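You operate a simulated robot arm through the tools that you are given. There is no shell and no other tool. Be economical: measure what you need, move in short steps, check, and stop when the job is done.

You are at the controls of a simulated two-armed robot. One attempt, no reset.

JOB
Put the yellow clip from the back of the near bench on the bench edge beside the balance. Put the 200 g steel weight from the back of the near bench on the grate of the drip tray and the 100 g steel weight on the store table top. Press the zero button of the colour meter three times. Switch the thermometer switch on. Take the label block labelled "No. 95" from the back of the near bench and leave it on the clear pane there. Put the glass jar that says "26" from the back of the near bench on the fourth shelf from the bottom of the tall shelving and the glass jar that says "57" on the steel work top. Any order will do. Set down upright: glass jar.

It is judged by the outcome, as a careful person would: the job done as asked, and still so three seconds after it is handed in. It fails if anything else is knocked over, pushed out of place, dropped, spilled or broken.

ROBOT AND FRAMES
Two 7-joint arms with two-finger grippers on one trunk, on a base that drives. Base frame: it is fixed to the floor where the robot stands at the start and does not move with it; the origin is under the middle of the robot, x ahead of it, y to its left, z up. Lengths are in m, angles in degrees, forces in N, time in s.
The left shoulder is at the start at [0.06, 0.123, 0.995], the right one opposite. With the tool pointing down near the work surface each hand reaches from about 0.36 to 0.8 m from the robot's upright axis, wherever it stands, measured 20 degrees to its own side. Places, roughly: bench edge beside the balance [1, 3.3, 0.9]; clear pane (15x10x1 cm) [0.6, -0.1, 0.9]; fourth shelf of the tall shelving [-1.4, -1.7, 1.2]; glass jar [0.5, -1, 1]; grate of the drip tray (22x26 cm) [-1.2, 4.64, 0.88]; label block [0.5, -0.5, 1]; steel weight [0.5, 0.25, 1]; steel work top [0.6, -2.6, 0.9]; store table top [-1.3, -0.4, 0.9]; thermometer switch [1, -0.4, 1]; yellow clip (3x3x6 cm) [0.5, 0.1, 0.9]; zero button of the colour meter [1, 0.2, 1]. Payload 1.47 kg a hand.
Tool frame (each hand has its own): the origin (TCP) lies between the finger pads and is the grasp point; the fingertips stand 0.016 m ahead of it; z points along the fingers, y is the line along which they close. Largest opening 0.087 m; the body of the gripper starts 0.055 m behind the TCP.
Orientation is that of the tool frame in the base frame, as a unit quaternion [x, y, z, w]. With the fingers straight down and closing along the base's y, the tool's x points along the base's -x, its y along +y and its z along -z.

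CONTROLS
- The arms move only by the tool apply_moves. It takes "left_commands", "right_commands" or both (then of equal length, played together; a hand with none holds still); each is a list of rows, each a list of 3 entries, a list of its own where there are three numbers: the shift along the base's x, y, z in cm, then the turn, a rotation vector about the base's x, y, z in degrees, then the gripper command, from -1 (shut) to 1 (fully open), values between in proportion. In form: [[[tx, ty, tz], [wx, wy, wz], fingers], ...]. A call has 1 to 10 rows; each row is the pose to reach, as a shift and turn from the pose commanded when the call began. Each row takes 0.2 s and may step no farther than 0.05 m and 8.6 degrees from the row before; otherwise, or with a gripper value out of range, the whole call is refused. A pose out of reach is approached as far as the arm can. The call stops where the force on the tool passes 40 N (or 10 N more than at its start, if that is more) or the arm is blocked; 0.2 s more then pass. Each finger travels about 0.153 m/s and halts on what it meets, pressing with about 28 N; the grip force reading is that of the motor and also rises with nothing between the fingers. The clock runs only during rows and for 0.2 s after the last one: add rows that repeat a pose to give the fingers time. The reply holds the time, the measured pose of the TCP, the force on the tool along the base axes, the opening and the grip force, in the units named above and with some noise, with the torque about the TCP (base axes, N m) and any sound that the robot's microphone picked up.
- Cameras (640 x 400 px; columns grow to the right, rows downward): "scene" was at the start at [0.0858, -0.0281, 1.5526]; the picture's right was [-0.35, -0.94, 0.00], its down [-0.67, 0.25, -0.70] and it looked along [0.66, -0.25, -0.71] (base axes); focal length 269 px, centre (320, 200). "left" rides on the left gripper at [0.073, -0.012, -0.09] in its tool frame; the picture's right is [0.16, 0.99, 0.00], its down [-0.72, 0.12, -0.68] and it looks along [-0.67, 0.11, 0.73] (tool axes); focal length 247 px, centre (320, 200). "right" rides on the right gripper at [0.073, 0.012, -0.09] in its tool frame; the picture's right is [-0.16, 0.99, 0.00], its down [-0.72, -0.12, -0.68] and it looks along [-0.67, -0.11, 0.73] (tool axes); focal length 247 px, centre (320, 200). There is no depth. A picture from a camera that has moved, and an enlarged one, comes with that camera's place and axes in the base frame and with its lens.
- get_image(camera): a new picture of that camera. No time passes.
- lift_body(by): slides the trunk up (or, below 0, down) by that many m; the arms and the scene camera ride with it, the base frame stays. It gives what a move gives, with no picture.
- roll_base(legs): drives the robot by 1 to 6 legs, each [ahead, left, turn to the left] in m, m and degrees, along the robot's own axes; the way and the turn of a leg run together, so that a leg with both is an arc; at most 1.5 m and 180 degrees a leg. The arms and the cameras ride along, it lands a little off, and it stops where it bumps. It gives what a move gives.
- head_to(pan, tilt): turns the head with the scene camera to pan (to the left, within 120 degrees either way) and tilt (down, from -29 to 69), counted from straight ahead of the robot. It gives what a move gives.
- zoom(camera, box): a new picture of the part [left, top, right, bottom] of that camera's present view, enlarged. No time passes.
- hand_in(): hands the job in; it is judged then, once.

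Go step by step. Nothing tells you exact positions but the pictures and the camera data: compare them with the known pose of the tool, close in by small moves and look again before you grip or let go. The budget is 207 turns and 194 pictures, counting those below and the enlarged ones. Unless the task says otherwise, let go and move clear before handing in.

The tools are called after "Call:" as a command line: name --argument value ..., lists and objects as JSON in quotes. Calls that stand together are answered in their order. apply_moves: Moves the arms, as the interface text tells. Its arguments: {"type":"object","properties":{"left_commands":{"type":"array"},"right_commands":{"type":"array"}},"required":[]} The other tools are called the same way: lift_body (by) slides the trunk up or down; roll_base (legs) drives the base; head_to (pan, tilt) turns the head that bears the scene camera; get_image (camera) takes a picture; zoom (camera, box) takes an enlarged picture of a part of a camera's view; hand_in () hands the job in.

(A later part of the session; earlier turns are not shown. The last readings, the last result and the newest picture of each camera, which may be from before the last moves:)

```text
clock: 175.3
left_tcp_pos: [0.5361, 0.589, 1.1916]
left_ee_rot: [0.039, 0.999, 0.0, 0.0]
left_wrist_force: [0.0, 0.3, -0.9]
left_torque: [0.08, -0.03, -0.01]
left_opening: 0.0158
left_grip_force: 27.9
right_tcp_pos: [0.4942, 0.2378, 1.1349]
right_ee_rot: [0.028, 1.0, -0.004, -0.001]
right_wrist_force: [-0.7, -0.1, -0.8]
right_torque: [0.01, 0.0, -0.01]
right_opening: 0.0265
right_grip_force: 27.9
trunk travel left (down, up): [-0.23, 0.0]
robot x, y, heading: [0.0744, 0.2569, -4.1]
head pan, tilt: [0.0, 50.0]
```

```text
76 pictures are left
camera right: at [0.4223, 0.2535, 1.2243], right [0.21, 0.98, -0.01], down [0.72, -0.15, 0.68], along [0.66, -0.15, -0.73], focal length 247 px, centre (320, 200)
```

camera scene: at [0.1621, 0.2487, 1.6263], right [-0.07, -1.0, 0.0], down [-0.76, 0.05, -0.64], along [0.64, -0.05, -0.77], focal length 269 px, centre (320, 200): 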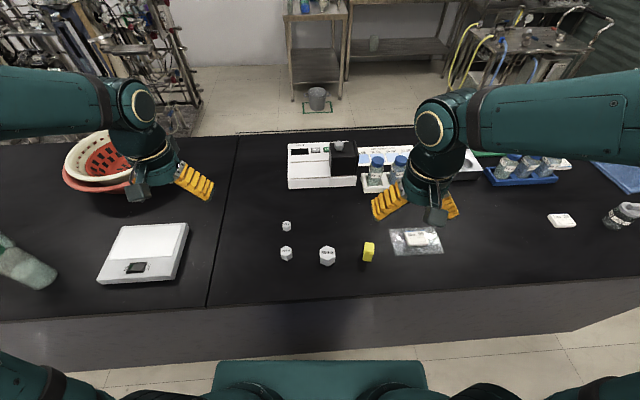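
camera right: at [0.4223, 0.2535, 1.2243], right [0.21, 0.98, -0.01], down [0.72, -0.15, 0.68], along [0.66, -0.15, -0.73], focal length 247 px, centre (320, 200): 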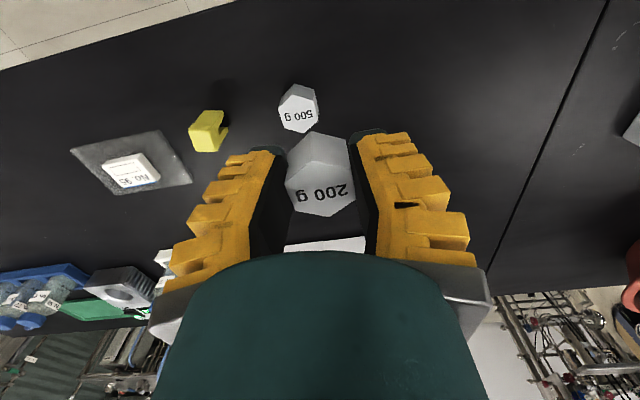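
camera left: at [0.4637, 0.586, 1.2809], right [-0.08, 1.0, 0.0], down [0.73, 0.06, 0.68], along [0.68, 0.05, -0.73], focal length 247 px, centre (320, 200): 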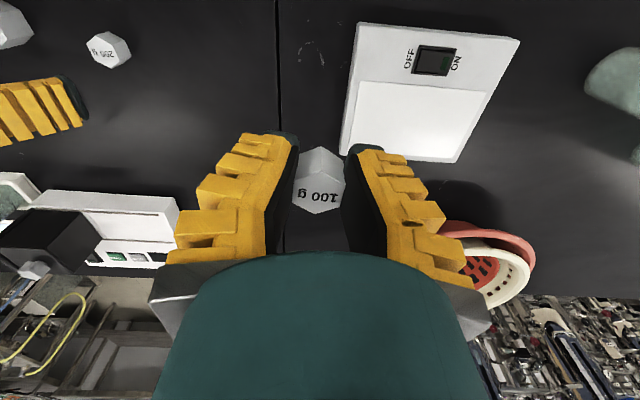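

Both weights held. Backing up and turning to face the store table.

Call:
roll_base --legs '[[-0.5, 0, 0], [0, 0, 180], [0, 0.35, 4]]'

Call:
head_to --pan 10 --tilt 40

Call:
get_image --camera "scene"

Call:
get_image --camera "left"

```text
clock: 188.8
left_tcp_pos: [-0.8417, -0.4283, 1.1918]
left_ee_rot: [1.0, 0.012, 0.0, 0.0]
left_wrist_force: [0.0, 0.0, -1.0]
left_torque: [0.01, -0.01, 0.01]
left_opening: 0.0164
left_grip_force: 28.4
right_tcp_pos: [-0.8379, -0.0752, 1.1352]
right_ee_rot: [1.0, 0.023, 0.001, -0.005]
right_wrist_force: [0.2, -1.1, -2.0]
right_torque: [0.02, -0.01, -0.03]
right_opening: 0.0242
right_grip_force: 27.7
trunk travel left (down, up): [-0.23, 0.0]
robot x, y, heading: [-0.4185, -0.0497, -178.3]
head pan, tilt: [0.0, 50.0]
```

```text
clock: 189.5
left_tcp_pos: [-0.8425, -0.4272, 1.1919]
left_ee_rot: [1.0, 0.012, 0.001, 0.0]
left_wrist_force: [0.0, 0.4, -1.3]
left_torque: [0.0, -0.01, -0.01]
left_opening: 0.0161
left_grip_force: 27.9
right_tcp_pos: [-0.8358, -0.0731, 1.1345]
right_ee_rot: [1.0, 0.023, 0.0, -0.005]
right_wrist_force: [0.0, 0.6, -1.9]
right_torque: [-0.02, 0.01, 0.04]
right_opening: 0.024
right_grip_force: 28.2
trunk travel left (down, up): [-0.23, 0.0]
robot x, y, heading: [-0.4152, -0.0474, -178.1]
head pan, tilt: [10.0, 40.0]
```

```text
75 pictures are left
camera scene: at [-0.5109, -0.0643, 1.6404], right [-0.2, 0.98, 0.0], down [0.63, 0.13, -0.77], along [-0.75, -0.16, -0.64], focal length 269 px, centre (320, 200)
```

scene: 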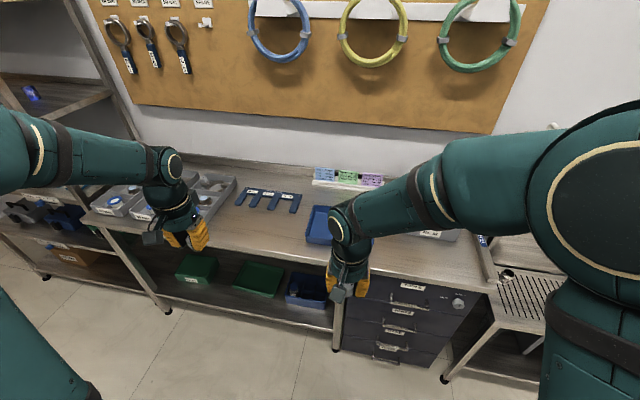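

```text
74 pictures are left
camera left: at [-0.7689, -0.415, 1.2815], right [0.18, -0.98, 0.0], down [-0.72, -0.13, 0.68], along [-0.67, -0.12, -0.73], focal length 247 px, centre (320, 200)
```

left: 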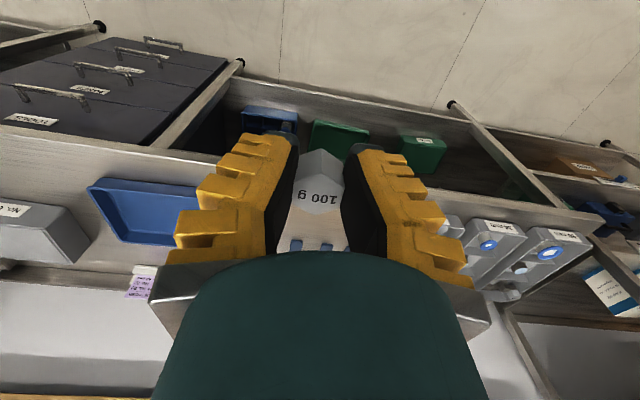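

The store table has a clear strip near (-1.15, -0.43), in front of the blue fork pieces. Moving the 100 g weight above it.

Call:
apply_moves --left_commands '[[[-4.8, 0, 0], [0, 0, 0], -0.8], [[-9.6, 0, 0], [0, 0, 0], -0.8], [[-14.4, 0, 0], [0, 0, 0], -0.8], [[-19.2, 0, 0], [0, 0, 0], -0.8], [[-24, 0, 0], [0, 0, 0], -0.8], [[-28.5, 0, 0], [0, 0, 0], -0.8], [[-30, 0, -4], [0, 0, 0], -0.8], [[-30, 0, -8.5], [0, 0, 0], -0.8], [[-30, 0, -13], [0, 0, 0], -0.8]]'

Call:
get_image --camera "left"

Call:
get_image --camera "scene"

```text
clock: 191.5
left_tcp_pos: [-1.1417, -0.4316, 1.0609]
left_ee_rot: [1.0, 0.011, 0.001, 0.0]
left_wrist_force: [0.0, 0.4, -1.1]
left_torque: [0.02, 0.0, 0.02]
left_opening: 0.016
left_grip_force: 27.9
left hand out of reach, approached as far as the arm can: row 7
right_tcp_pos: [-0.8364, -0.0747, 1.1339]
right_ee_rot: [1.0, 0.023, 0.0, -0.005]
right_wrist_force: [1.0, 1.2, -2.4]
right_torque: [0.0, 0.05, -0.01]
right_opening: 0.0242
right_grip_force: 28.2
trunk travel left (down, up): [-0.23, 0.0]
robot x, y, heading: [-0.4156, -0.0461, -178.3]
head pan, tilt: [10.0, 40.0]
```

```text
73 pictures are left
camera left: at [-1.0691, -0.4185, 1.1505], right [0.18, -0.98, 0.0], down [-0.72, -0.13, 0.68], along [-0.67, -0.12, -0.73], focal length 247 px, centre (320, 200)
```

left: 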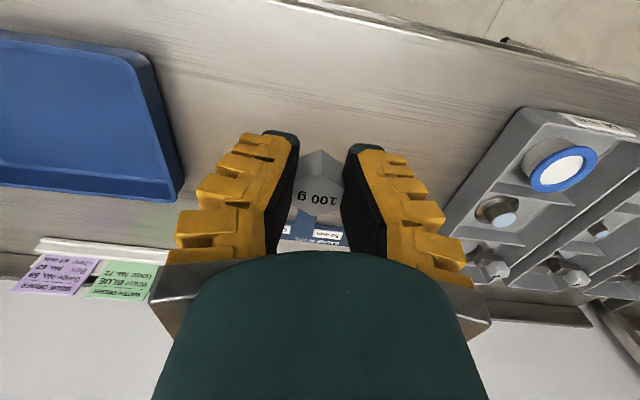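

```text
72 pictures are left
camera scene: at [-0.5116, -0.065, 1.6403], right [-0.2, 0.98, 0.0], down [0.63, 0.13, -0.77], along [-0.75, -0.16, -0.64], focal length 269 px, centre (320, 200)
```

scene: 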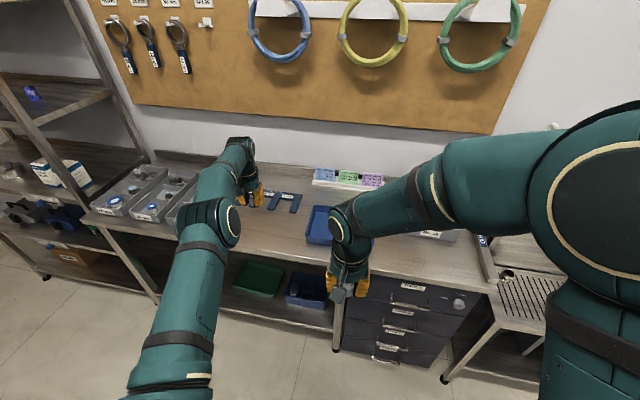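

Clear below. Lowering.

Call:
apply_moves --left_commands '[[[0, 0, -4.5], [0, 0, 0], -0.8], [[0, 0, -9], [0, 0, 0], -0.8], [[0, 0, -11.5], [0, 0, 0], -0.8], [[0, 0, -12.5], [0, 0, 0], -0.8]]'

Call:
get_image --camera "left"

```text
clock: 192.5
left_tcp_pos: [-1.1388, -0.4295, 0.9368]
left_ee_rot: [1.0, 0.012, 0.001, -0.001]
left_wrist_force: [0.7, 0.3, 0.1]
left_torque: [-0.05, -0.02, -0.04]
left_opening: 0.0164
left_grip_force: 27.6
right_tcp_pos: [-0.8366, -0.0743, 1.1356]
right_ee_rot: [1.0, 0.022, 0.001, -0.005]
right_wrist_force: [0.3, -0.9, -1.6]
right_torque: [0.0, -0.04, 0.0]
right_opening: 0.0243
right_grip_force: 27.5
trunk travel left (down, up): [-0.23, 0.0]
robot x, y, heading: [-0.4146, -0.0477, -178.1]
head pan, tilt: [10.0, 40.0]
```

```text
71 pictures are left
camera left: at [-1.066, -0.4157, 1.0263], right [0.18, -0.98, 0.0], down [-0.72, -0.13, 0.68], along [-0.67, -0.12, -0.73], focal length 247 px, centre (320, 200)
```

left: 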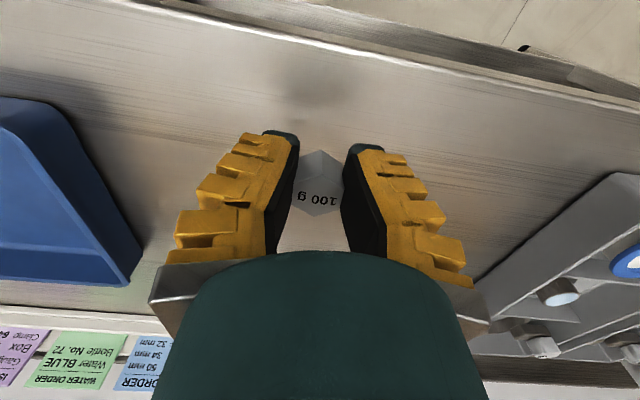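

Still above the surface; small steps down until contact.

Call:
apply_moves --left_commands '[[[0, 0, -0.5], [0, 0, 0], -0.8], [[0, 0, -1.0], [0, 0, 0], -0.8], [[0, 0, -1.4], [0, 0, 0], -0.8]]'

```text
clock: 193.3
left_tcp_pos: [-1.135, -0.4277, 0.9219]
left_ee_rot: [1.0, 0.012, 0.0, 0.0]
left_wrist_force: [0.5, -0.8, -0.3]
left_torque: [0.04, 0.01, 0.01]
left_opening: 0.0161
left_grip_force: 27.8
left hand out of reach, approached as far as the arm can: row 1, 2, 3
right_tcp_pos: [-0.836, -0.0739, 1.134]
right_ee_rot: [1.0, 0.023, 0.001, -0.005]
right_wrist_force: [0.2, -0.8, -2.1]
right_torque: [0.01, -0.01, -0.01]
right_opening: 0.0241
right_grip_force: 28.0
trunk travel left (down, up): [-0.23, 0.0]
robot x, y, heading: [-0.42, -0.0492, -178.2]
head pan, tilt: [10.0, 40.0]
```

Call:
apply_moves --left_commands '[[[2, 0, -0.4], [0, 0, 0], -0.8], [[2, 0, -0.9], [0, 0, 0], -0.8], [[2, 0, -1.4], [0, 0, 0], -0.8]]'

Call:
get_image --camera "left"

```text
clock: 194.1
left_tcp_pos: [-1.1149, -0.4278, 0.9085]
left_ee_rot: [1.0, 0.012, 0.0, -0.001]
left_wrist_force: [-0.1, 0.1, -1.1]
left_torque: [0.02, -0.01, -0.02]
left_opening: 0.0161
left_grip_force: 28.2
right_tcp_pos: [-0.8356, -0.0729, 1.1342]
right_ee_rot: [1.0, 0.022, 0.001, -0.005]
right_wrist_force: [0.2, 0.3, -2.0]
right_torque: [0.0, 0.04, -0.04]
right_opening: 0.0243
right_grip_force: 27.8
trunk travel left (down, up): [-0.23, 0.0]
robot x, y, heading: [-0.4139, -0.0449, -178.2]
head pan, tilt: [10.0, 40.0]
```

```text
70 pictures are left
camera left: at [-1.0425, -0.4137, 0.9987], right [0.18, -0.98, 0.0], down [-0.72, -0.13, 0.68], along [-0.67, -0.12, -0.73], focal length 247 px, centre (320, 200)
```

left: 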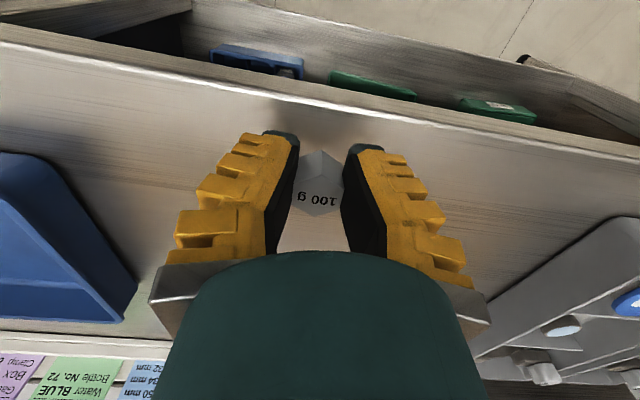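

The table top is lower than thought and I'm close to its edge. Raising slightly and rolling the base 7 cm closer.

Call:
apply_moves --left_commands '[[[0, 0, 3], [0, 0, 0], -0.8]]'

Call:
roll_base --legs '[[0.07, 0, 0]]'

Call:
apply_moves --left_commands '[[[0, 0, -2], [0, 0, 0], -0.8], [[0, 0, -3], [0, 0, 0], -0.8], [[0, 0, -3.5], [0, 0, 0], -0.8]]'

Call:
get_image --camera "left"

```text
clock: 194.5
left_tcp_pos: [-1.117, -0.4267, 0.9408]
left_ee_rot: [1.0, 0.012, 0.0, 0.0]
left_wrist_force: [0.2, 0.3, -0.5]
left_torque: [0.0, 0.02, 0.04]
left_opening: 0.0162
left_grip_force: 28.1
right_tcp_pos: [-0.8353, -0.0733, 1.1343]
right_ee_rot: [1.0, 0.023, 0.001, -0.005]
right_wrist_force: [0.4, 0.4, -2.6]
right_torque: [-0.01, -0.01, 0.03]
right_opening: 0.024
right_grip_force: 28.3
trunk travel left (down, up): [-0.23, 0.0]
robot x, y, heading: [-0.4167, -0.0464, -178.2]
head pan, tilt: [10.0, 40.0]
```

```text
clock: 195.5
left_tcp_pos: [-1.1887, -0.4292, 0.9392]
left_ee_rot: [1.0, 0.012, 0.001, -0.001]
left_wrist_force: [-0.5, 0.1, -2.0]
left_torque: [0.0, -0.07, 0.02]
left_opening: 0.0162
left_grip_force: 27.8
right_tcp_pos: [-0.9089, -0.0764, 1.1336]
right_ee_rot: [1.0, 0.023, 0.001, -0.004]
right_wrist_force: [0.2, -0.1, -2.4]
right_torque: [0.02, -0.03, 0.0]
right_opening: 0.024
right_grip_force: 28.1
trunk travel left (down, up): [-0.23, 0.0]
robot x, y, heading: [-0.4862, -0.0485, -178.1]
head pan, tilt: [10.0, 40.0]
```

```text
clock: 196.3
left_tcp_pos: [-1.1877, -0.4283, 0.9044]
left_ee_rot: [1.0, 0.012, 0.0, -0.001]
left_wrist_force: [-0.4, 0.0, -0.5]
left_torque: [-0.01, 0.0, 0.03]
left_opening: 0.0162
left_grip_force: 28.2
right_tcp_pos: [-0.9073, -0.0783, 1.133]
right_ee_rot: [1.0, 0.023, 0.001, -0.005]
right_wrist_force: [0.0, -0.3, -2.1]
right_torque: [-0.03, -0.01, 0.01]
right_opening: 0.024
right_grip_force: 27.9
trunk travel left (down, up): [-0.23, 0.0]
robot x, y, heading: [-0.4867, -0.0497, -178.1]
head pan, tilt: [10.0, 40.0]
```

```text
69 pictures are left
camera left: at [-1.1151, -0.4155, 0.9937], right [0.18, -0.98, 0.0], down [-0.72, -0.13, 0.68], along [-0.67, -0.12, -0.73], focal length 247 px, centre (320, 200)
```

left: 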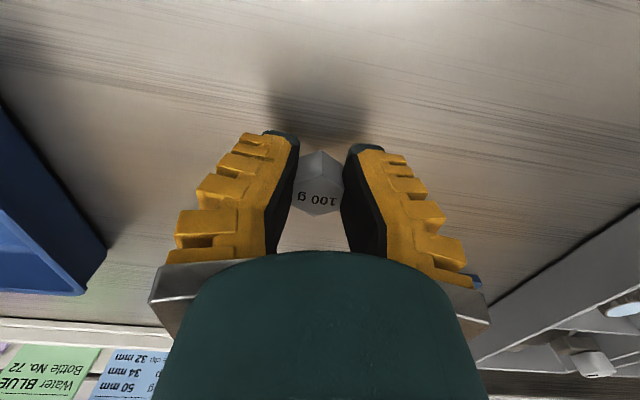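

Call:
apply_moves --left_commands '[[[0, 0, -0.5], [0, 0, 0], -0.8], [[0, 0, -1.0], [0, 0, 0], -0.8]]'

Call:
apply_moves --left_commands '[[[0, 0, -0.4], [0, 0, 0], -0.8], [[0, 0, -0.8], [0, 0, 0], -0.8]]'

Call:
get_image --camera "left"

```text
clock: 196.9
left_tcp_pos: [-1.1878, -0.4299, 0.8933]
left_ee_rot: [1.0, 0.012, 0.001, -0.001]
left_wrist_force: [1.1, -0.4, -0.9]
left_torque: [-0.02, -0.02, 0.01]
left_opening: 0.0162
left_grip_force: 28.1
right_tcp_pos: [-0.9072, -0.0771, 1.1341]
right_ee_rot: [1.0, 0.023, 0.001, -0.005]
right_wrist_force: [-0.4, -0.8, -1.6]
right_torque: [0.0, 0.0, 0.01]
right_opening: 0.0242
right_grip_force: 27.7
trunk travel left (down, up): [-0.23, 0.0]
robot x, y, heading: [-0.4883, -0.0503, -178.3]
head pan, tilt: [10.0, 40.0]
```

```text
clock: 197.5
left_tcp_pos: [-1.1878, -0.4312, 0.8862]
left_ee_rot: [1.0, 0.012, 0.0, 0.0]
left_wrist_force: [0.4, -0.1, -1.2]
left_torque: [0.0, -0.04, 0.01]
left_opening: 0.016
left_grip_force: 28.2
right_tcp_pos: [-0.9079, -0.0774, 1.1338]
right_ee_rot: [1.0, 0.023, 0.001, -0.005]
right_wrist_force: [0.6, -0.3, -2.1]
right_torque: [0.0, 0.01, 0.01]
right_opening: 0.024
right_grip_force: 27.5
trunk travel left (down, up): [-0.23, 0.0]
robot x, y, heading: [-0.4872, -0.0515, -178.4]
head pan, tilt: [10.0, 40.0]
```

```text
68 pictures are left
camera left: at [-1.1147, -0.4173, 0.9758], right [0.18, -0.98, 0.0], down [-0.72, -0.13, 0.68], along [-0.67, -0.12, -0.73], focal length 247 px, centre (320, 200)
```

left: 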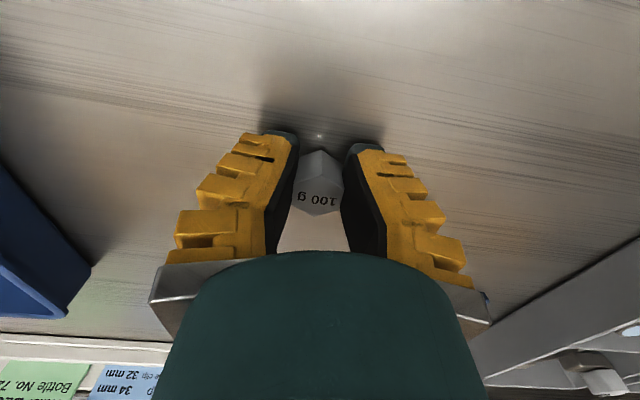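

Almost touching. A few more millimetres.

Call:
apply_moves --left_commands '[[[0, 0, -0.3], [0, 0, 0], -0.8], [[0, 0, -0.6], [0, 0, 0], -0.8]]'

Call:
apply_moves --left_commands '[[[0, 0, -0.2], [0, 0, 0], -0.8], [[0, 0, -0.4], [0, 0, 0], -0.8]]'

```text
clock: 198.1
left_tcp_pos: [-1.1898, -0.4298, 0.8834]
left_ee_rot: [1.0, 0.012, 0.0, 0.0]
left_wrist_force: [2.2, 0.2, 8.9]
left_torque: [-0.01, 0.0, 0.01]
left_opening: 0.0178
left_grip_force: 28.1
right_tcp_pos: [-0.9058, -0.0764, 1.1355]
right_ee_rot: [1.0, 0.022, 0.001, -0.005]
right_wrist_force: [-0.6, -1.1, -1.2]
right_torque: [0.0, 0.02, 0.0]
right_opening: 0.0244
right_grip_force: 27.7
trunk travel left (down, up): [-0.23, 0.0]
robot x, y, heading: [-0.4874, -0.0523, -178.2]
head pan, tilt: [10.0, 40.0]
```

```text
clock: 198.7
left_tcp_pos: [-1.1881, -0.4308, 0.8792]
left_ee_rot: [1.0, 0.012, -0.002, -0.001]
left_wrist_force: [4.2, -2.8, 22.1]
left_torque: [-0.03, 0.11, 0.03]
left_opening: 0.0256
left_grip_force: 27.8
right_tcp_pos: [-0.9054, -0.0764, 1.1353]
right_ee_rot: [1.0, 0.023, 0.0, -0.005]
right_wrist_force: [-0.2, 0.8, -2.3]
right_torque: [-0.03, -0.01, -0.02]
right_opening: 0.0242
right_grip_force: 28.0
trunk travel left (down, up): [-0.23, 0.0]
robot x, y, heading: [-0.4868, -0.0483, -178.0]
head pan, tilt: [10.0, 40.0]
```

Contact. Easing up, opening and withdrawing.

Call:
apply_moves --left_commands '[[[0, 0, 0.4], [0, 0, 0], -0.5], [[0, 0, 0.4], [0, 0, 0], 0.3], [[0, 0, 0.4], [0, 0, 0], 0.6], [[0, 0, 3], [0, 0, 0], 0.6], [[0, 0, 7.5], [0, 0, 0], 0.6], [[0, 0, 12], [0, 0, 0], 0.6], [[0, 0, 16.5], [0, 0, 0], 0.6]]'

Call:
get_image --camera "left"

Call:
get_image --camera "right"

```text
clock: 200.3
left_tcp_pos: [-1.1896, -0.4286, 1.0441]
left_ee_rot: [1.0, 0.011, 0.001, 0.0]
left_wrist_force: [-0.1, -0.1, 0.0]
left_torque: [-0.01, 0.02, -0.03]
left_opening: 0.073
left_grip_force: 2.8
right_tcp_pos: [-0.9066, -0.078, 1.135]
right_ee_rot: [1.0, 0.023, 0.001, -0.005]
right_wrist_force: [0.6, 0.1, -1.8]
right_torque: [0.01, -0.01, 0.0]
right_opening: 0.0243
right_grip_force: 28.2
trunk travel left (down, up): [-0.23, 0.0]
robot x, y, heading: [-0.4876, -0.0516, -178.2]
head pan, tilt: [10.0, 40.0]
```

```text
67 pictures are left
camera left: at [-1.1166, -0.416, 1.1337], right [0.18, -0.98, 0.0], down [-0.72, -0.13, 0.68], along [-0.67, -0.12, -0.73], focal length 247 px, centre (320, 200)
```

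left: 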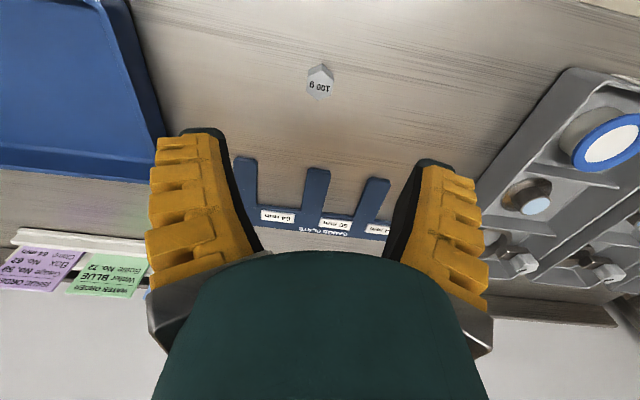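

```text
66 pictures are left
camera right: at [-0.8332, -0.0867, 1.2239], right [-0.11, -0.99, -0.01], down [-0.73, 0.08, 0.68], along [-0.68, 0.08, -0.73], focal length 247 px, centre (320, 200)
```

right: 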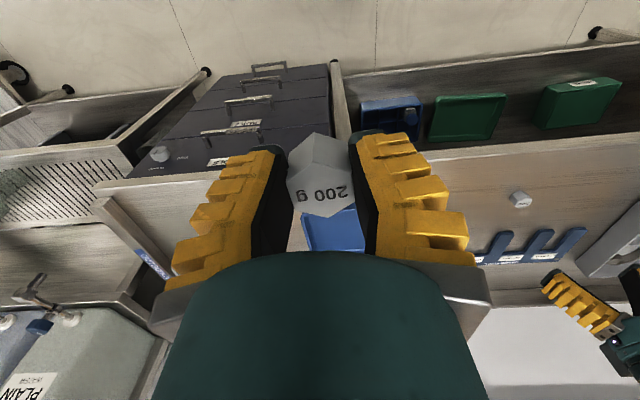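

100 g is on the store table. Retracting and returning to the bench for the clip with the left hand.

Call:
apply_moves --left_commands '[[[4, 0, 2.5], [0, 0, 0], 0.8], [[8, 0, 5], [0, 0, 0], 0.8], [[12, 0, 7.5], [0, 0, 0], 0.8], [[16, 0, 10], [0, 0, 0], 0.8], [[20, 0, 12], [0, 0, 0], 1], [[24, 0, 14], [0, 0, 0], 1], [[28, 0, 15], [0, 0, 0], 1]]'

Call:
roll_base --legs '[[-0.1, 0, 0], [0, 0, 178], [0.4, -0.25, 0]]'

Call:
head_to --pan 10 --tilt 50

Call:
get_image --camera "scene"

```text
clock: 201.9
left_tcp_pos: [-0.9075, -0.4291, 1.1948]
left_ee_rot: [1.0, 0.012, 0.0, 0.0]
left_wrist_force: [0.3, 0.5, 0.0]
left_torque: [0.0, -0.01, 0.03]
left_opening: 0.087
left_grip_force: 0.1
right_tcp_pos: [-0.9068, -0.0766, 1.1354]
right_ee_rot: [1.0, 0.023, -0.001, -0.005]
right_wrist_force: [0.0, 0.6, -1.9]
right_torque: [0.0, 0.0, -0.01]
right_opening: 0.0239
right_grip_force: 28.2
trunk travel left (down, up): [-0.23, 0.0]
robot x, y, heading: [-0.4849, -0.049, -178.2]
head pan, tilt: [10.0, 40.0]
```

```text
clock: 212.7
left_tcp_pos: [0.4443, 0.0416, 1.1922]
left_ee_rot: [0.018, 1.0, -0.001, -0.001]
left_wrist_force: [0.1, -0.5, 0.3]
left_torque: [-0.02, 0.03, 0.01]
left_opening: 0.0867
left_grip_force: 0.1
right_tcp_pos: [0.42, -0.3104, 1.1347]
right_ee_rot: [0.008, 1.0, -0.004, 0.0]
right_wrist_force: [0.5, 0.4, -3.0]
right_torque: [-0.01, 0.01, -0.05]
right_opening: 0.024
right_grip_force: 28.5
trunk travel left (down, up): [-0.23, 0.0]
robot x, y, heading: [0.0018, -0.3141, -1.6]
head pan, tilt: [10.0, 40.0]
```

```text
clock: 213.4
left_tcp_pos: [0.4432, 0.0436, 1.1924]
left_ee_rot: [0.018, 1.0, -0.001, 0.0]
left_wrist_force: [-0.2, -0.1, 0.3]
left_torque: [0.0, -0.02, -0.02]
left_opening: 0.0869
left_grip_force: 0.1
right_tcp_pos: [0.4207, -0.3093, 1.1354]
right_ee_rot: [0.008, 1.0, -0.004, 0.0]
right_wrist_force: [0.0, -0.2, -1.9]
right_torque: [0.02, 0.05, -0.02]
right_opening: 0.0242
right_grip_force: 28.0
trunk travel left (down, up): [-0.23, 0.0]
robot x, y, heading: [-0.0015, -0.311, -1.8]
head pan, tilt: [10.0, 50.0]
```

```text
65 pictures are left
camera scene: at [0.0866, -0.3005, 1.6263], right [0.14, -0.99, 0.0], down [-0.76, -0.11, -0.64], along [0.64, 0.09, -0.77], focal length 269 px, centre (320, 200)
```

scene: 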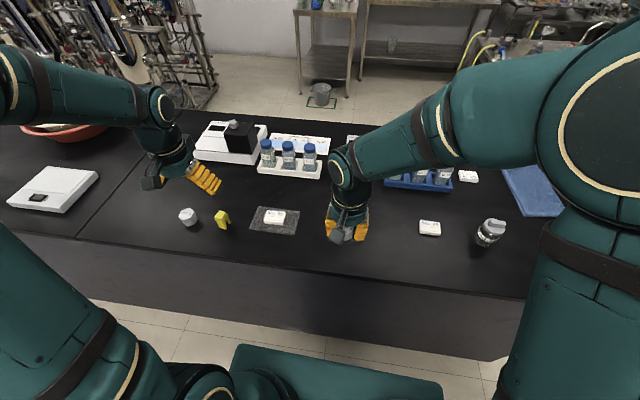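

Call:
apply_moves --left_commands '[[[2.4, 1, -3], [0, 0, 0], 1], [[4.8, 2, -6], [0, 0, 0], 1], [[7.2, 3, -9], [0, 0, 0], 1], [[9.6, 3.8, -12], [0, 0, 0], 1], [[9.6, 3.8, -13], [0, 0, 0], 1]]'

Call:
get_image --camera "left"

Call:
zoom --camera "scene" --box '[170, 170, 290, 250]'

```text
clock: 214.6
left_tcp_pos: [0.5405, 0.0795, 1.0644]
left_ee_rot: [0.018, 1.0, 0.0, 0.0]
left_wrist_force: [0.6, 0.2, -0.2]
left_torque: [0.02, -0.01, -0.01]
left_opening: 0.0869
left_grip_force: 0.2
right_tcp_pos: [0.4209, -0.3091, 1.1352]
right_ee_rot: [0.008, 1.0, -0.005, -0.001]
right_wrist_force: [0.7, 0.0, -1.6]
right_torque: [0.0, 0.01, -0.02]
right_opening: 0.0238
right_grip_force: 27.9
trunk travel left (down, up): [-0.23, 0.0]
robot x, y, heading: [-0.0027, -0.313, -1.8]
head pan, tilt: [10.0, 50.0]
```

```text
64 pictures are left
camera left: at [0.4678, 0.0715, 1.1541], right [-0.12, 0.99, 0.0], down [0.73, 0.09, 0.68], along [0.68, 0.08, -0.73], focal length 247 px, centre (320, 200)
```

left: 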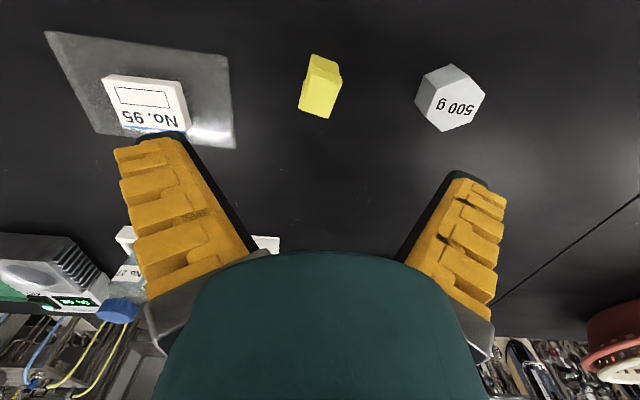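

```text
5.00 times, centred on (230, 210) of scene
camera zoom: at [0.0858, -0.301, 1.6263], right [0.14, -0.99, 0.0], down [-0.76, -0.11, -0.64], along [0.64, 0.09, -0.77], focal length 1343 px, centre (770, 150)
```

zoom: 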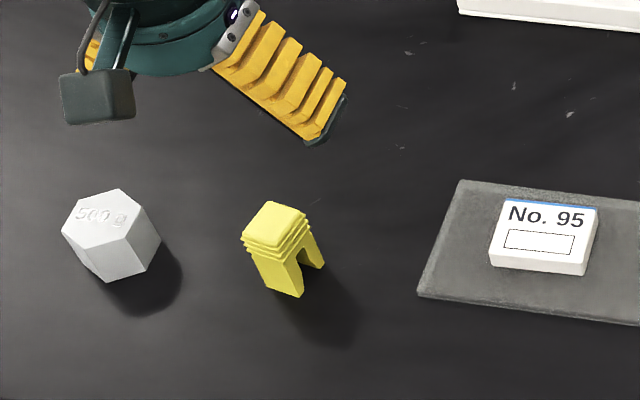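

The clip stands like an arch, centred at (0.538, 0.080), faces aligned. Lowering and gripping its upper body.

Call:
apply_moves --left_commands '[[[-0.2, 0, -4.5], [0, 0, 0], 1], [[-0.2, 0, -9], [0, 0, 0], 1], [[-0.2, 0, -12.1], [0, 0, 0], 1], [[-0.2, 0, -12.1], [0, 0, 0], 0.3], [[-0.2, 0, -12.1], [0, 0, 0], -0.3], [[-0.2, 0, -12.1], [0, 0, 0], -0.6], [[-0.2, 0, -12.1], [0, 0, 0], -0.6]]'

Call:
apply_moves --left_commands '[[[0, 0, 2], [0, 0, 0], -0.6], [[0, 0, 6.5], [0, 0, 0], -0.6], [[0, 0, 11], [0, 0, 0], -0.6], [[0, 0, 15.5], [0, 0, 0], -0.6], [[-3, 0, 19], [0, 0, 0], -0.6], [[-7, 0, 21], [0, 0, 0], -0.6]]'

Call:
get_image --camera "left"

```text
clock: 216.2
left_tcp_pos: [0.5371, 0.0807, 0.9459]
left_ee_rot: [0.019, 1.0, 0.0, 0.001]
left_wrist_force: [-1.1, -0.8, 7.0]
left_torque: [0.0, -0.05, 0.05]
left_opening: 0.0184
left_grip_force: 27.9
right_tcp_pos: [0.4204, -0.3117, 1.1331]
right_ee_rot: [0.009, 1.0, -0.005, -0.001]
right_wrist_force: [1.0, 0.2, -2.1]
right_torque: [0.03, 0.02, -0.03]
right_opening: 0.0239
right_grip_force: 27.3
trunk travel left (down, up): [-0.23, 0.0]
robot x, y, heading: [0.0013, -0.3113, -1.5]
head pan, tilt: [10.0, 50.0]
```

```text
clock: 217.6
left_tcp_pos: [0.465, 0.0813, 1.1523]
left_ee_rot: [0.018, 1.0, -0.001, -0.001]
left_wrist_force: [0.8, -0.1, 0.1]
left_torque: [0.05, -0.03, -0.02]
left_opening: 0.0207
left_grip_force: 5.2
right_tcp_pos: [0.4188, -0.3106, 1.1355]
right_ee_rot: [0.008, 1.0, -0.004, 0.0]
right_wrist_force: [-0.8, 0.9, -1.8]
right_torque: [-0.02, -0.01, -0.03]
right_opening: 0.0239
right_grip_force: 28.4
trunk travel left (down, up): [-0.23, 0.0]
robot x, y, heading: [0.0022, -0.3099, -1.7]
head pan, tilt: [10.0, 50.0]
```

```text
62 pictures are left
camera left: at [0.392, 0.0729, 1.2427], right [-0.12, 0.99, 0.0], down [0.73, 0.09, 0.68], along [0.68, 0.08, -0.73], focal length 247 px, centre (320, 200)
```

left: 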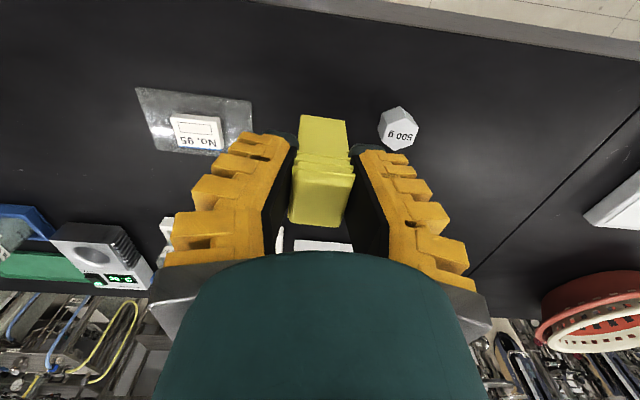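

Clip held; tightening the grip. Then backing up and driving north along the aisle.

Call:
apply_moves --left_commands '[[[-2, 0, 1], [0, 0, 0], -0.9], [[-4, 0, 2], [0, 0, 0], -1], [[-4, 0, 2], [0, 0, 0], -1]]'

Call:
roll_base --legs '[[-0.22, 0, 0], [0, 1.2, 1.5]]'

Call:
head_to --pan 80 --tilt 25

Call:
get_image --camera "scene"

```text
clock: 218.4
left_tcp_pos: [0.4282, 0.0794, 1.1715]
left_ee_rot: [0.018, 1.0, -0.001, -0.002]
left_wrist_force: [-0.7, -0.9, -0.1]
left_torque: [0.01, 0.01, 0.0]
left_opening: 0.0164
left_grip_force: 27.9
right_tcp_pos: [0.4211, -0.3107, 1.1353]
right_ee_rot: [0.008, 1.0, -0.004, -0.001]
right_wrist_force: [-0.3, 0.0, -2.0]
right_torque: [-0.01, -0.03, -0.01]
right_opening: 0.024
right_grip_force: 28.4
trunk travel left (down, up): [-0.23, 0.0]
robot x, y, heading: [-0.0036, -0.317, -1.5]
head pan, tilt: [10.0, 50.0]
```

```text
clock: 230.5
left_tcp_pos: [0.2169, 1.3021, 1.1725]
left_ee_rot: [0.003, 1.0, -0.001, 0.0]
left_wrist_force: [-1.3, -0.7, -0.1]
left_torque: [-0.03, 0.0, -0.02]
left_opening: 0.0158
left_grip_force: 27.8
right_tcp_pos: [0.2219, 0.9138, 1.1348]
right_ee_rot: [-0.007, 1.0, -0.004, -0.001]
right_wrist_force: [0.5, 0.1, -1.7]
right_torque: [-0.03, 0.02, -0.02]
right_opening: 0.0239
right_grip_force: 27.9
trunk travel left (down, up): [-0.23, 0.0]
robot x, y, heading: [-0.1991, 0.8983, -0.1]
head pan, tilt: [10.0, 50.0]
```

```text
clock: 231.9
left_tcp_pos: [0.2159, 1.3029, 1.1711]
left_ee_rot: [0.004, 1.0, -0.001, 0.0]
left_wrist_force: [-0.3, -0.3, -1.0]
left_torque: [0.01, -0.02, -0.02]
left_opening: 0.0162
left_grip_force: 27.9
right_tcp_pos: [0.2201, 0.9134, 1.1342]
right_ee_rot: [-0.008, 1.0, -0.005, -0.001]
right_wrist_force: [-0.3, -0.5, -1.3]
right_torque: [-0.01, 0.01, 0.0]
right_opening: 0.0238
right_grip_force: 28.2
trunk travel left (down, up): [-0.23, 0.0]
robot x, y, heading: [-0.1998, 0.8993, -0.3]
head pan, tilt: [80.0, 25.0]
```

```text
61 pictures are left
camera scene: at [-0.1735, 0.9905, 1.6637], right [0.98, -0.17, 0.0], down [-0.07, -0.42, -0.91], along [0.16, 0.89, -0.42], focal length 269 px, centre (320, 200)
```

scene: 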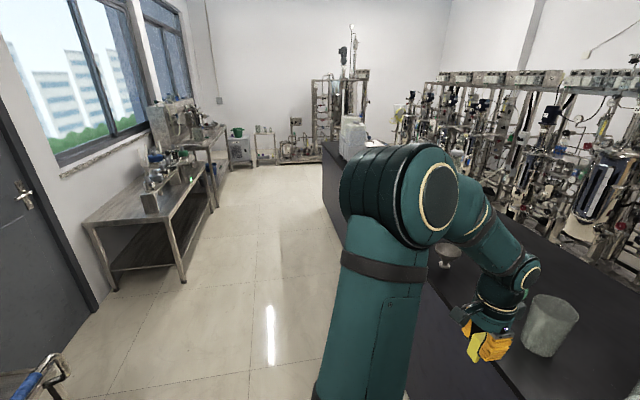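

Clear aisle ahead. Continuing north about 2.2 m.

Call:
roll_base --legs '[[0, 1.1, 0], [0, 1.1, 0]]'

Call:
head_to --pan 15 --tilt 35

Call:
get_image --camera "scene"

Call:
head_to --pan 100 --tilt 25

Call:
get_image --camera "scene"

```text
clock: 251.6
left_tcp_pos: [0.2166, 3.527, 1.1711]
left_ee_rot: [0.005, 1.0, -0.001, 0.0]
left_wrist_force: [-0.2, 0.3, 0.4]
left_torque: [0.02, -0.01, 0.01]
left_opening: 0.0161
left_grip_force: 28.4
right_tcp_pos: [0.2191, 3.1362, 1.1344]
right_ee_rot: [-0.006, 1.0, -0.005, -0.001]
right_wrist_force: [-0.4, -0.2, -1.7]
right_torque: [0.02, -0.06, -0.02]
right_opening: 0.0241
right_grip_force: 27.9
trunk travel left (down, up): [-0.23, 0.0]
robot x, y, heading: [-0.1995, 3.1179, -0.1]
head pan, tilt: [80.0, 25.0]
```

```text
clock: 253.0
left_tcp_pos: [0.2164, 3.5266, 1.1717]
left_ee_rot: [0.003, 1.0, 0.0, 0.0]
left_wrist_force: [1.0, -0.2, -0.1]
left_torque: [-0.03, -0.02, -0.03]
left_opening: 0.016
left_grip_force: 28.2
right_tcp_pos: [0.2188, 3.137, 1.1338]
right_ee_rot: [-0.006, 1.0, -0.003, 0.0]
right_wrist_force: [0.7, -0.6, -1.5]
right_torque: [0.0, 0.01, 0.03]
right_opening: 0.0238
right_grip_force: 27.7
trunk travel left (down, up): [-0.23, 0.0]
robot x, y, heading: [-0.2002, 3.1223, 0.1]
head pan, tilt: [15.0, 35.0]
```

```text
60 pictures are left
camera scene: at [-0.1052, 3.1461, 1.648], right [0.26, -0.97, 0.0], down [-0.55, -0.15, -0.82], along [0.79, 0.21, -0.57], focal length 269 px, centre (320, 200)
```

scene: 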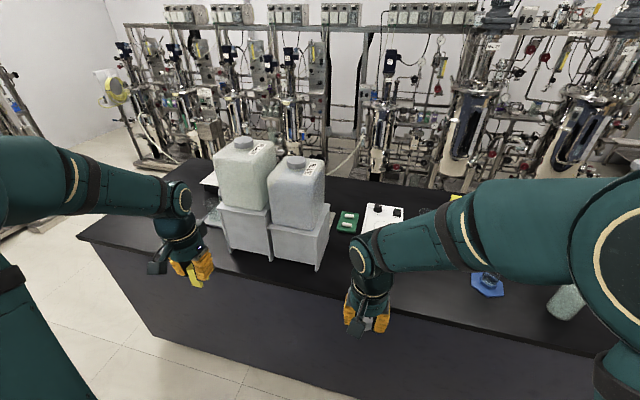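

```text
clock: 254.6
left_tcp_pos: [0.2157, 3.527, 1.1719]
left_ee_rot: [0.005, 1.0, 0.0, -0.001]
left_wrist_force: [0.9, 0.5, 0.1]
left_torque: [0.01, 0.01, 0.01]
left_opening: 0.016
left_grip_force: 28.2
right_tcp_pos: [0.2196, 3.1377, 1.135]
right_ee_rot: [-0.006, 1.0, -0.004, 0.0]
right_wrist_force: [0.6, -0.1, -1.7]
right_torque: [0.01, 0.03, 0.0]
right_opening: 0.0239
right_grip_force: 27.9
trunk travel left (down, up): [-0.23, 0.0]
robot x, y, heading: [-0.201, 3.121, 0.0]
head pan, tilt: [100.0, 25.0]
```

```text
59 pictures are left
camera scene: at [-0.2062, 3.2141, 1.6637], right [0.98, 0.17, 0.0], down [0.07, -0.42, -0.91], along [-0.16, 0.89, -0.42], focal length 269 px, centre (320, 200)
```

scene: 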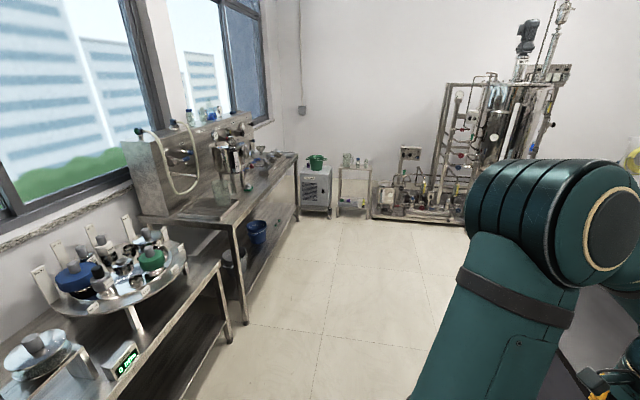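

Call:
head_to --pan 8 --tilt 30

Call:
zoom --camera "scene" --box '[200, 120, 440, 270]'

```text
clock: 256.2
left_tcp_pos: [0.2166, 3.5263, 1.1711]
left_ee_rot: [0.004, 1.0, -0.001, 0.001]
left_wrist_force: [-0.5, -0.7, -0.3]
left_torque: [-0.05, -0.01, 0.0]
left_opening: 0.0161
left_grip_force: 28.2
right_tcp_pos: [0.219, 3.1366, 1.1349]
right_ee_rot: [-0.007, 1.0, -0.005, -0.001]
right_wrist_force: [0.3, 0.2, -2.3]
right_torque: [0.01, 0.0, 0.03]
right_opening: 0.0239
right_grip_force: 28.4
trunk travel left (down, up): [-0.23, 0.0]
robot x, y, heading: [-0.2018, 3.1239, 0.0]
head pan, tilt: [8.0, 30.0]
```

```text
2.67 times, centred on (320, 195) of scene
camera zoom: at [-0.1007, 3.1359, 1.6558], right [0.14, -0.99, 0.0], down [-0.5, -0.07, -0.87], along [0.86, 0.12, -0.5], focal length 716 px, centre (320, 213)
```

zoom: 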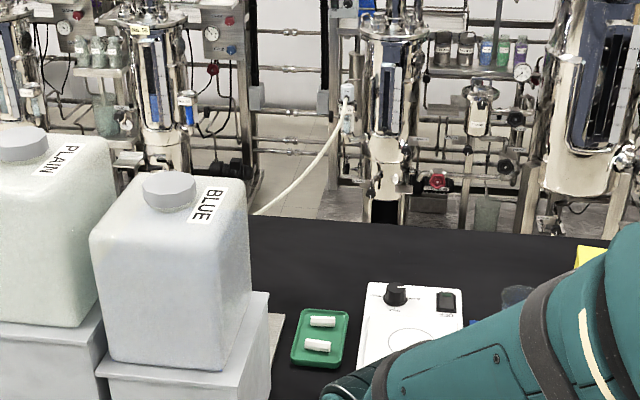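

Call:
get_image --camera "left"

Call:
get_image --camera "scene"

```text
57 pictures are left
camera left: at [0.1438, 3.5154, 1.2611], right [-0.15, 0.99, 0.0], down [0.73, 0.11, 0.68], along [0.67, 0.1, -0.73], focal length 247 px, centre (320, 200)
```

left: 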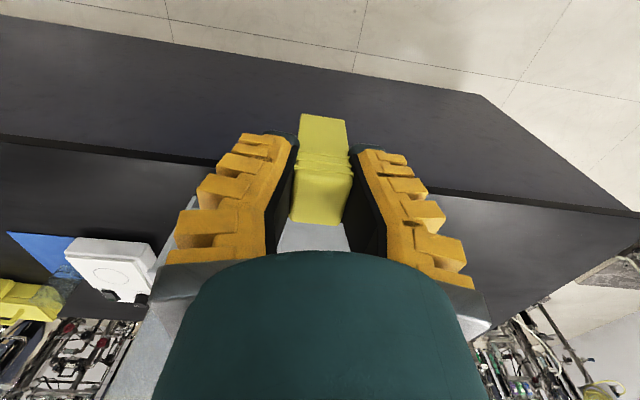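

```text
56 pictures are left
camera scene: at [-0.1007, 3.1359, 1.6558], right [0.14, -0.99, 0.0], down [-0.5, -0.07, -0.87], along [0.86, 0.12, -0.5], focal length 269 px, centre (320, 200)
```

scene: 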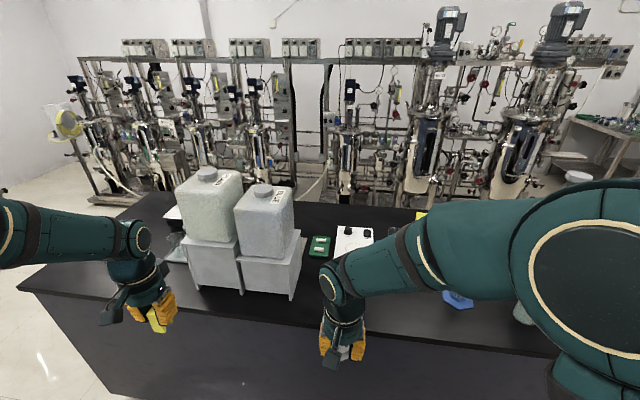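

The containers block the far side here. I'll first deliver the 200 g weight to the drip tray at the window side, then go round the bench end for the clip.

Call:
roll_base --legs '[[0, 1.4, 0], [0, 0, 180]]'

Call:
head_to --pan 0 --tilt 30

Call:
get_image --camera "scene"

```text
clock: 276.2
left_tcp_pos: [-0.6053, 4.1171, 1.1704]
left_ee_rot: [1.0, 0.017, 0.0, -0.001]
left_wrist_force: [-0.1, 0.5, -0.3]
left_torque: [0.0, 0.02, 0.04]
left_opening: 0.0161
left_grip_force: 28.2
right_tcp_pos: [-0.6261, 4.506, 1.1352]
right_ee_rot: [1.0, 0.028, 0.001, -0.005]
right_wrist_force: [0.6, 0.3, -2.4]
right_torque: [0.0, -0.04, -0.01]
right_opening: 0.0241
right_grip_force: 28.5
trunk travel left (down, up): [-0.23, 0.0]
robot x, y, heading: [-0.2084, 4.5385, -177.6]
head pan, tilt: [8.0, 30.0]
```

```text
clock: 276.9
left_tcp_pos: [-0.6072, 4.1179, 1.1719]
left_ee_rot: [1.0, 0.017, 0.002, -0.001]
left_wrist_force: [0.6, 0.1, 0.4]
left_torque: [-0.02, -0.01, 0.01]
left_opening: 0.0162
left_grip_force: 28.0
right_tcp_pos: [-0.6259, 4.5069, 1.1339]
right_ee_rot: [1.0, 0.028, 0.001, -0.005]
right_wrist_force: [-0.7, -0.2, -2.0]
right_torque: [0.01, 0.01, 0.0]
right_opening: 0.0239
right_grip_force: 28.1
trunk travel left (down, up): [-0.23, 0.0]
robot x, y, heading: [-0.2024, 4.5405, -177.7]
head pan, tilt: [0.0, 30.0]
```

```text
55 pictures are left
camera scene: at [-0.3078, 4.5354, 1.6558], right [-0.04, 1.0, 0.0], down [0.5, 0.02, -0.87], along [-0.87, -0.04, -0.5], focal length 269 px, centre (320, 200)
```

scene: 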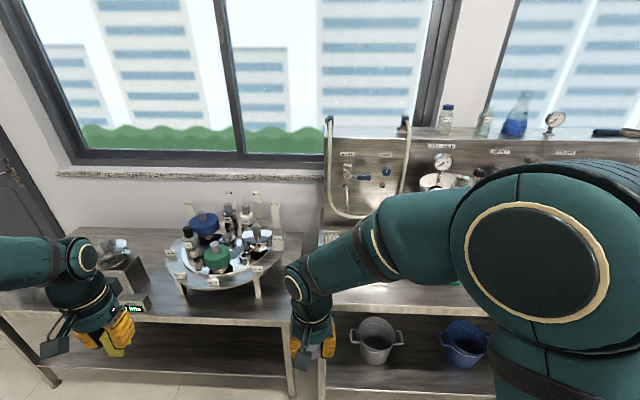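

Call:
roll_base --legs '[[0, -0.27, -2]]'

Call:
head_to --pan 8 --tilt 35

Call:
get_image --camera "scene"

```text
clock: 279.9
left_tcp_pos: [-0.6276, 4.407, 1.1708]
left_ee_rot: [1.0, -0.001, 0.001, -0.001]
left_wrist_force: [0.3, 0.1, 0.0]
left_torque: [0.02, -0.01, 0.01]
left_opening: 0.0162
left_grip_force: 28.2
right_tcp_pos: [-0.6333, 4.7962, 1.1338]
right_ee_rot: [1.0, 0.009, 0.001, -0.004]
right_wrist_force: [-0.6, -0.4, -1.4]
right_torque: [0.04, 0.01, 0.01]
right_opening: 0.024
right_grip_force: 28.0
trunk travel left (down, up): [-0.23, 0.0]
robot x, y, heading: [-0.2155, 4.8106, -179.6]
head pan, tilt: [0.0, 30.0]
```

```text
clock: 280.6
left_tcp_pos: [-0.6284, 4.4074, 1.1712]
left_ee_rot: [1.0, -0.002, 0.001, -0.001]
left_wrist_force: [0.8, -0.4, -0.6]
left_torque: [-0.01, -0.02, 0.04]
left_opening: 0.0163
left_grip_force: 27.7
right_tcp_pos: [-0.6342, 4.7961, 1.1342]
right_ee_rot: [1.0, 0.01, 0.001, -0.004]
right_wrist_force: [-0.8, -0.5, -2.0]
right_torque: [-0.03, -0.01, 0.02]
right_opening: 0.0239
right_grip_force: 28.0
trunk travel left (down, up): [-0.23, 0.0]
robot x, y, heading: [-0.2134, 4.8159, -179.6]
head pan, tilt: [8.0, 35.0]
```

```text
54 pictures are left
camera scene: at [-0.3111, 4.8009, 1.648], right [-0.14, 0.99, 0.0], down [0.57, 0.08, -0.82], along [-0.81, -0.12, -0.57], focal length 269 px, centre (320, 200)
```

scene: 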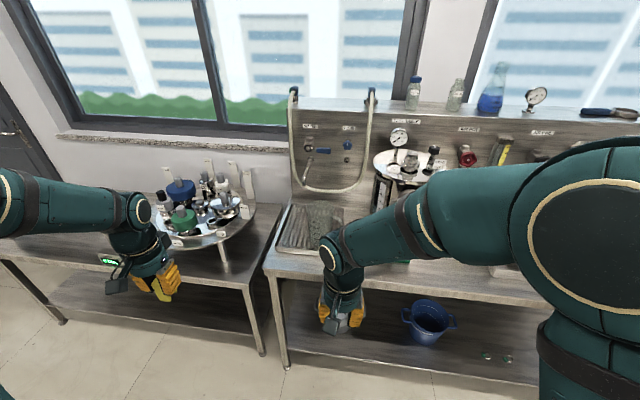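

Call:
zoom --camera "scene" --box '[250, 170, 390, 270]'

Call:
get_image --camera "right"

```text
4.00 times, centred on (320, 220) of scene
camera zoom: at [-0.3111, 4.8009, 1.648], right [-0.14, 0.99, 0.0], down [0.57, 0.08, -0.82], along [-0.81, -0.12, -0.57], focal length 1074 px, centre (320, 120)
```

zoom: 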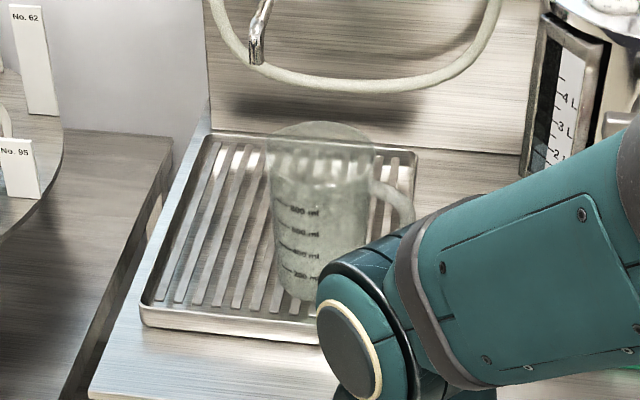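

```text
52 pictures are left
camera right: at [-0.5606, 4.7847, 1.2237], right [-0.14, -0.99, -0.01], down [-0.73, 0.1, 0.68], along [-0.67, 0.1, -0.73], focal length 247 px, centre (320, 200)
```

right: 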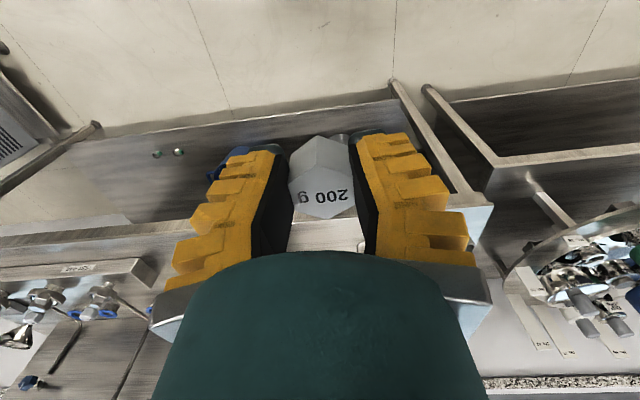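

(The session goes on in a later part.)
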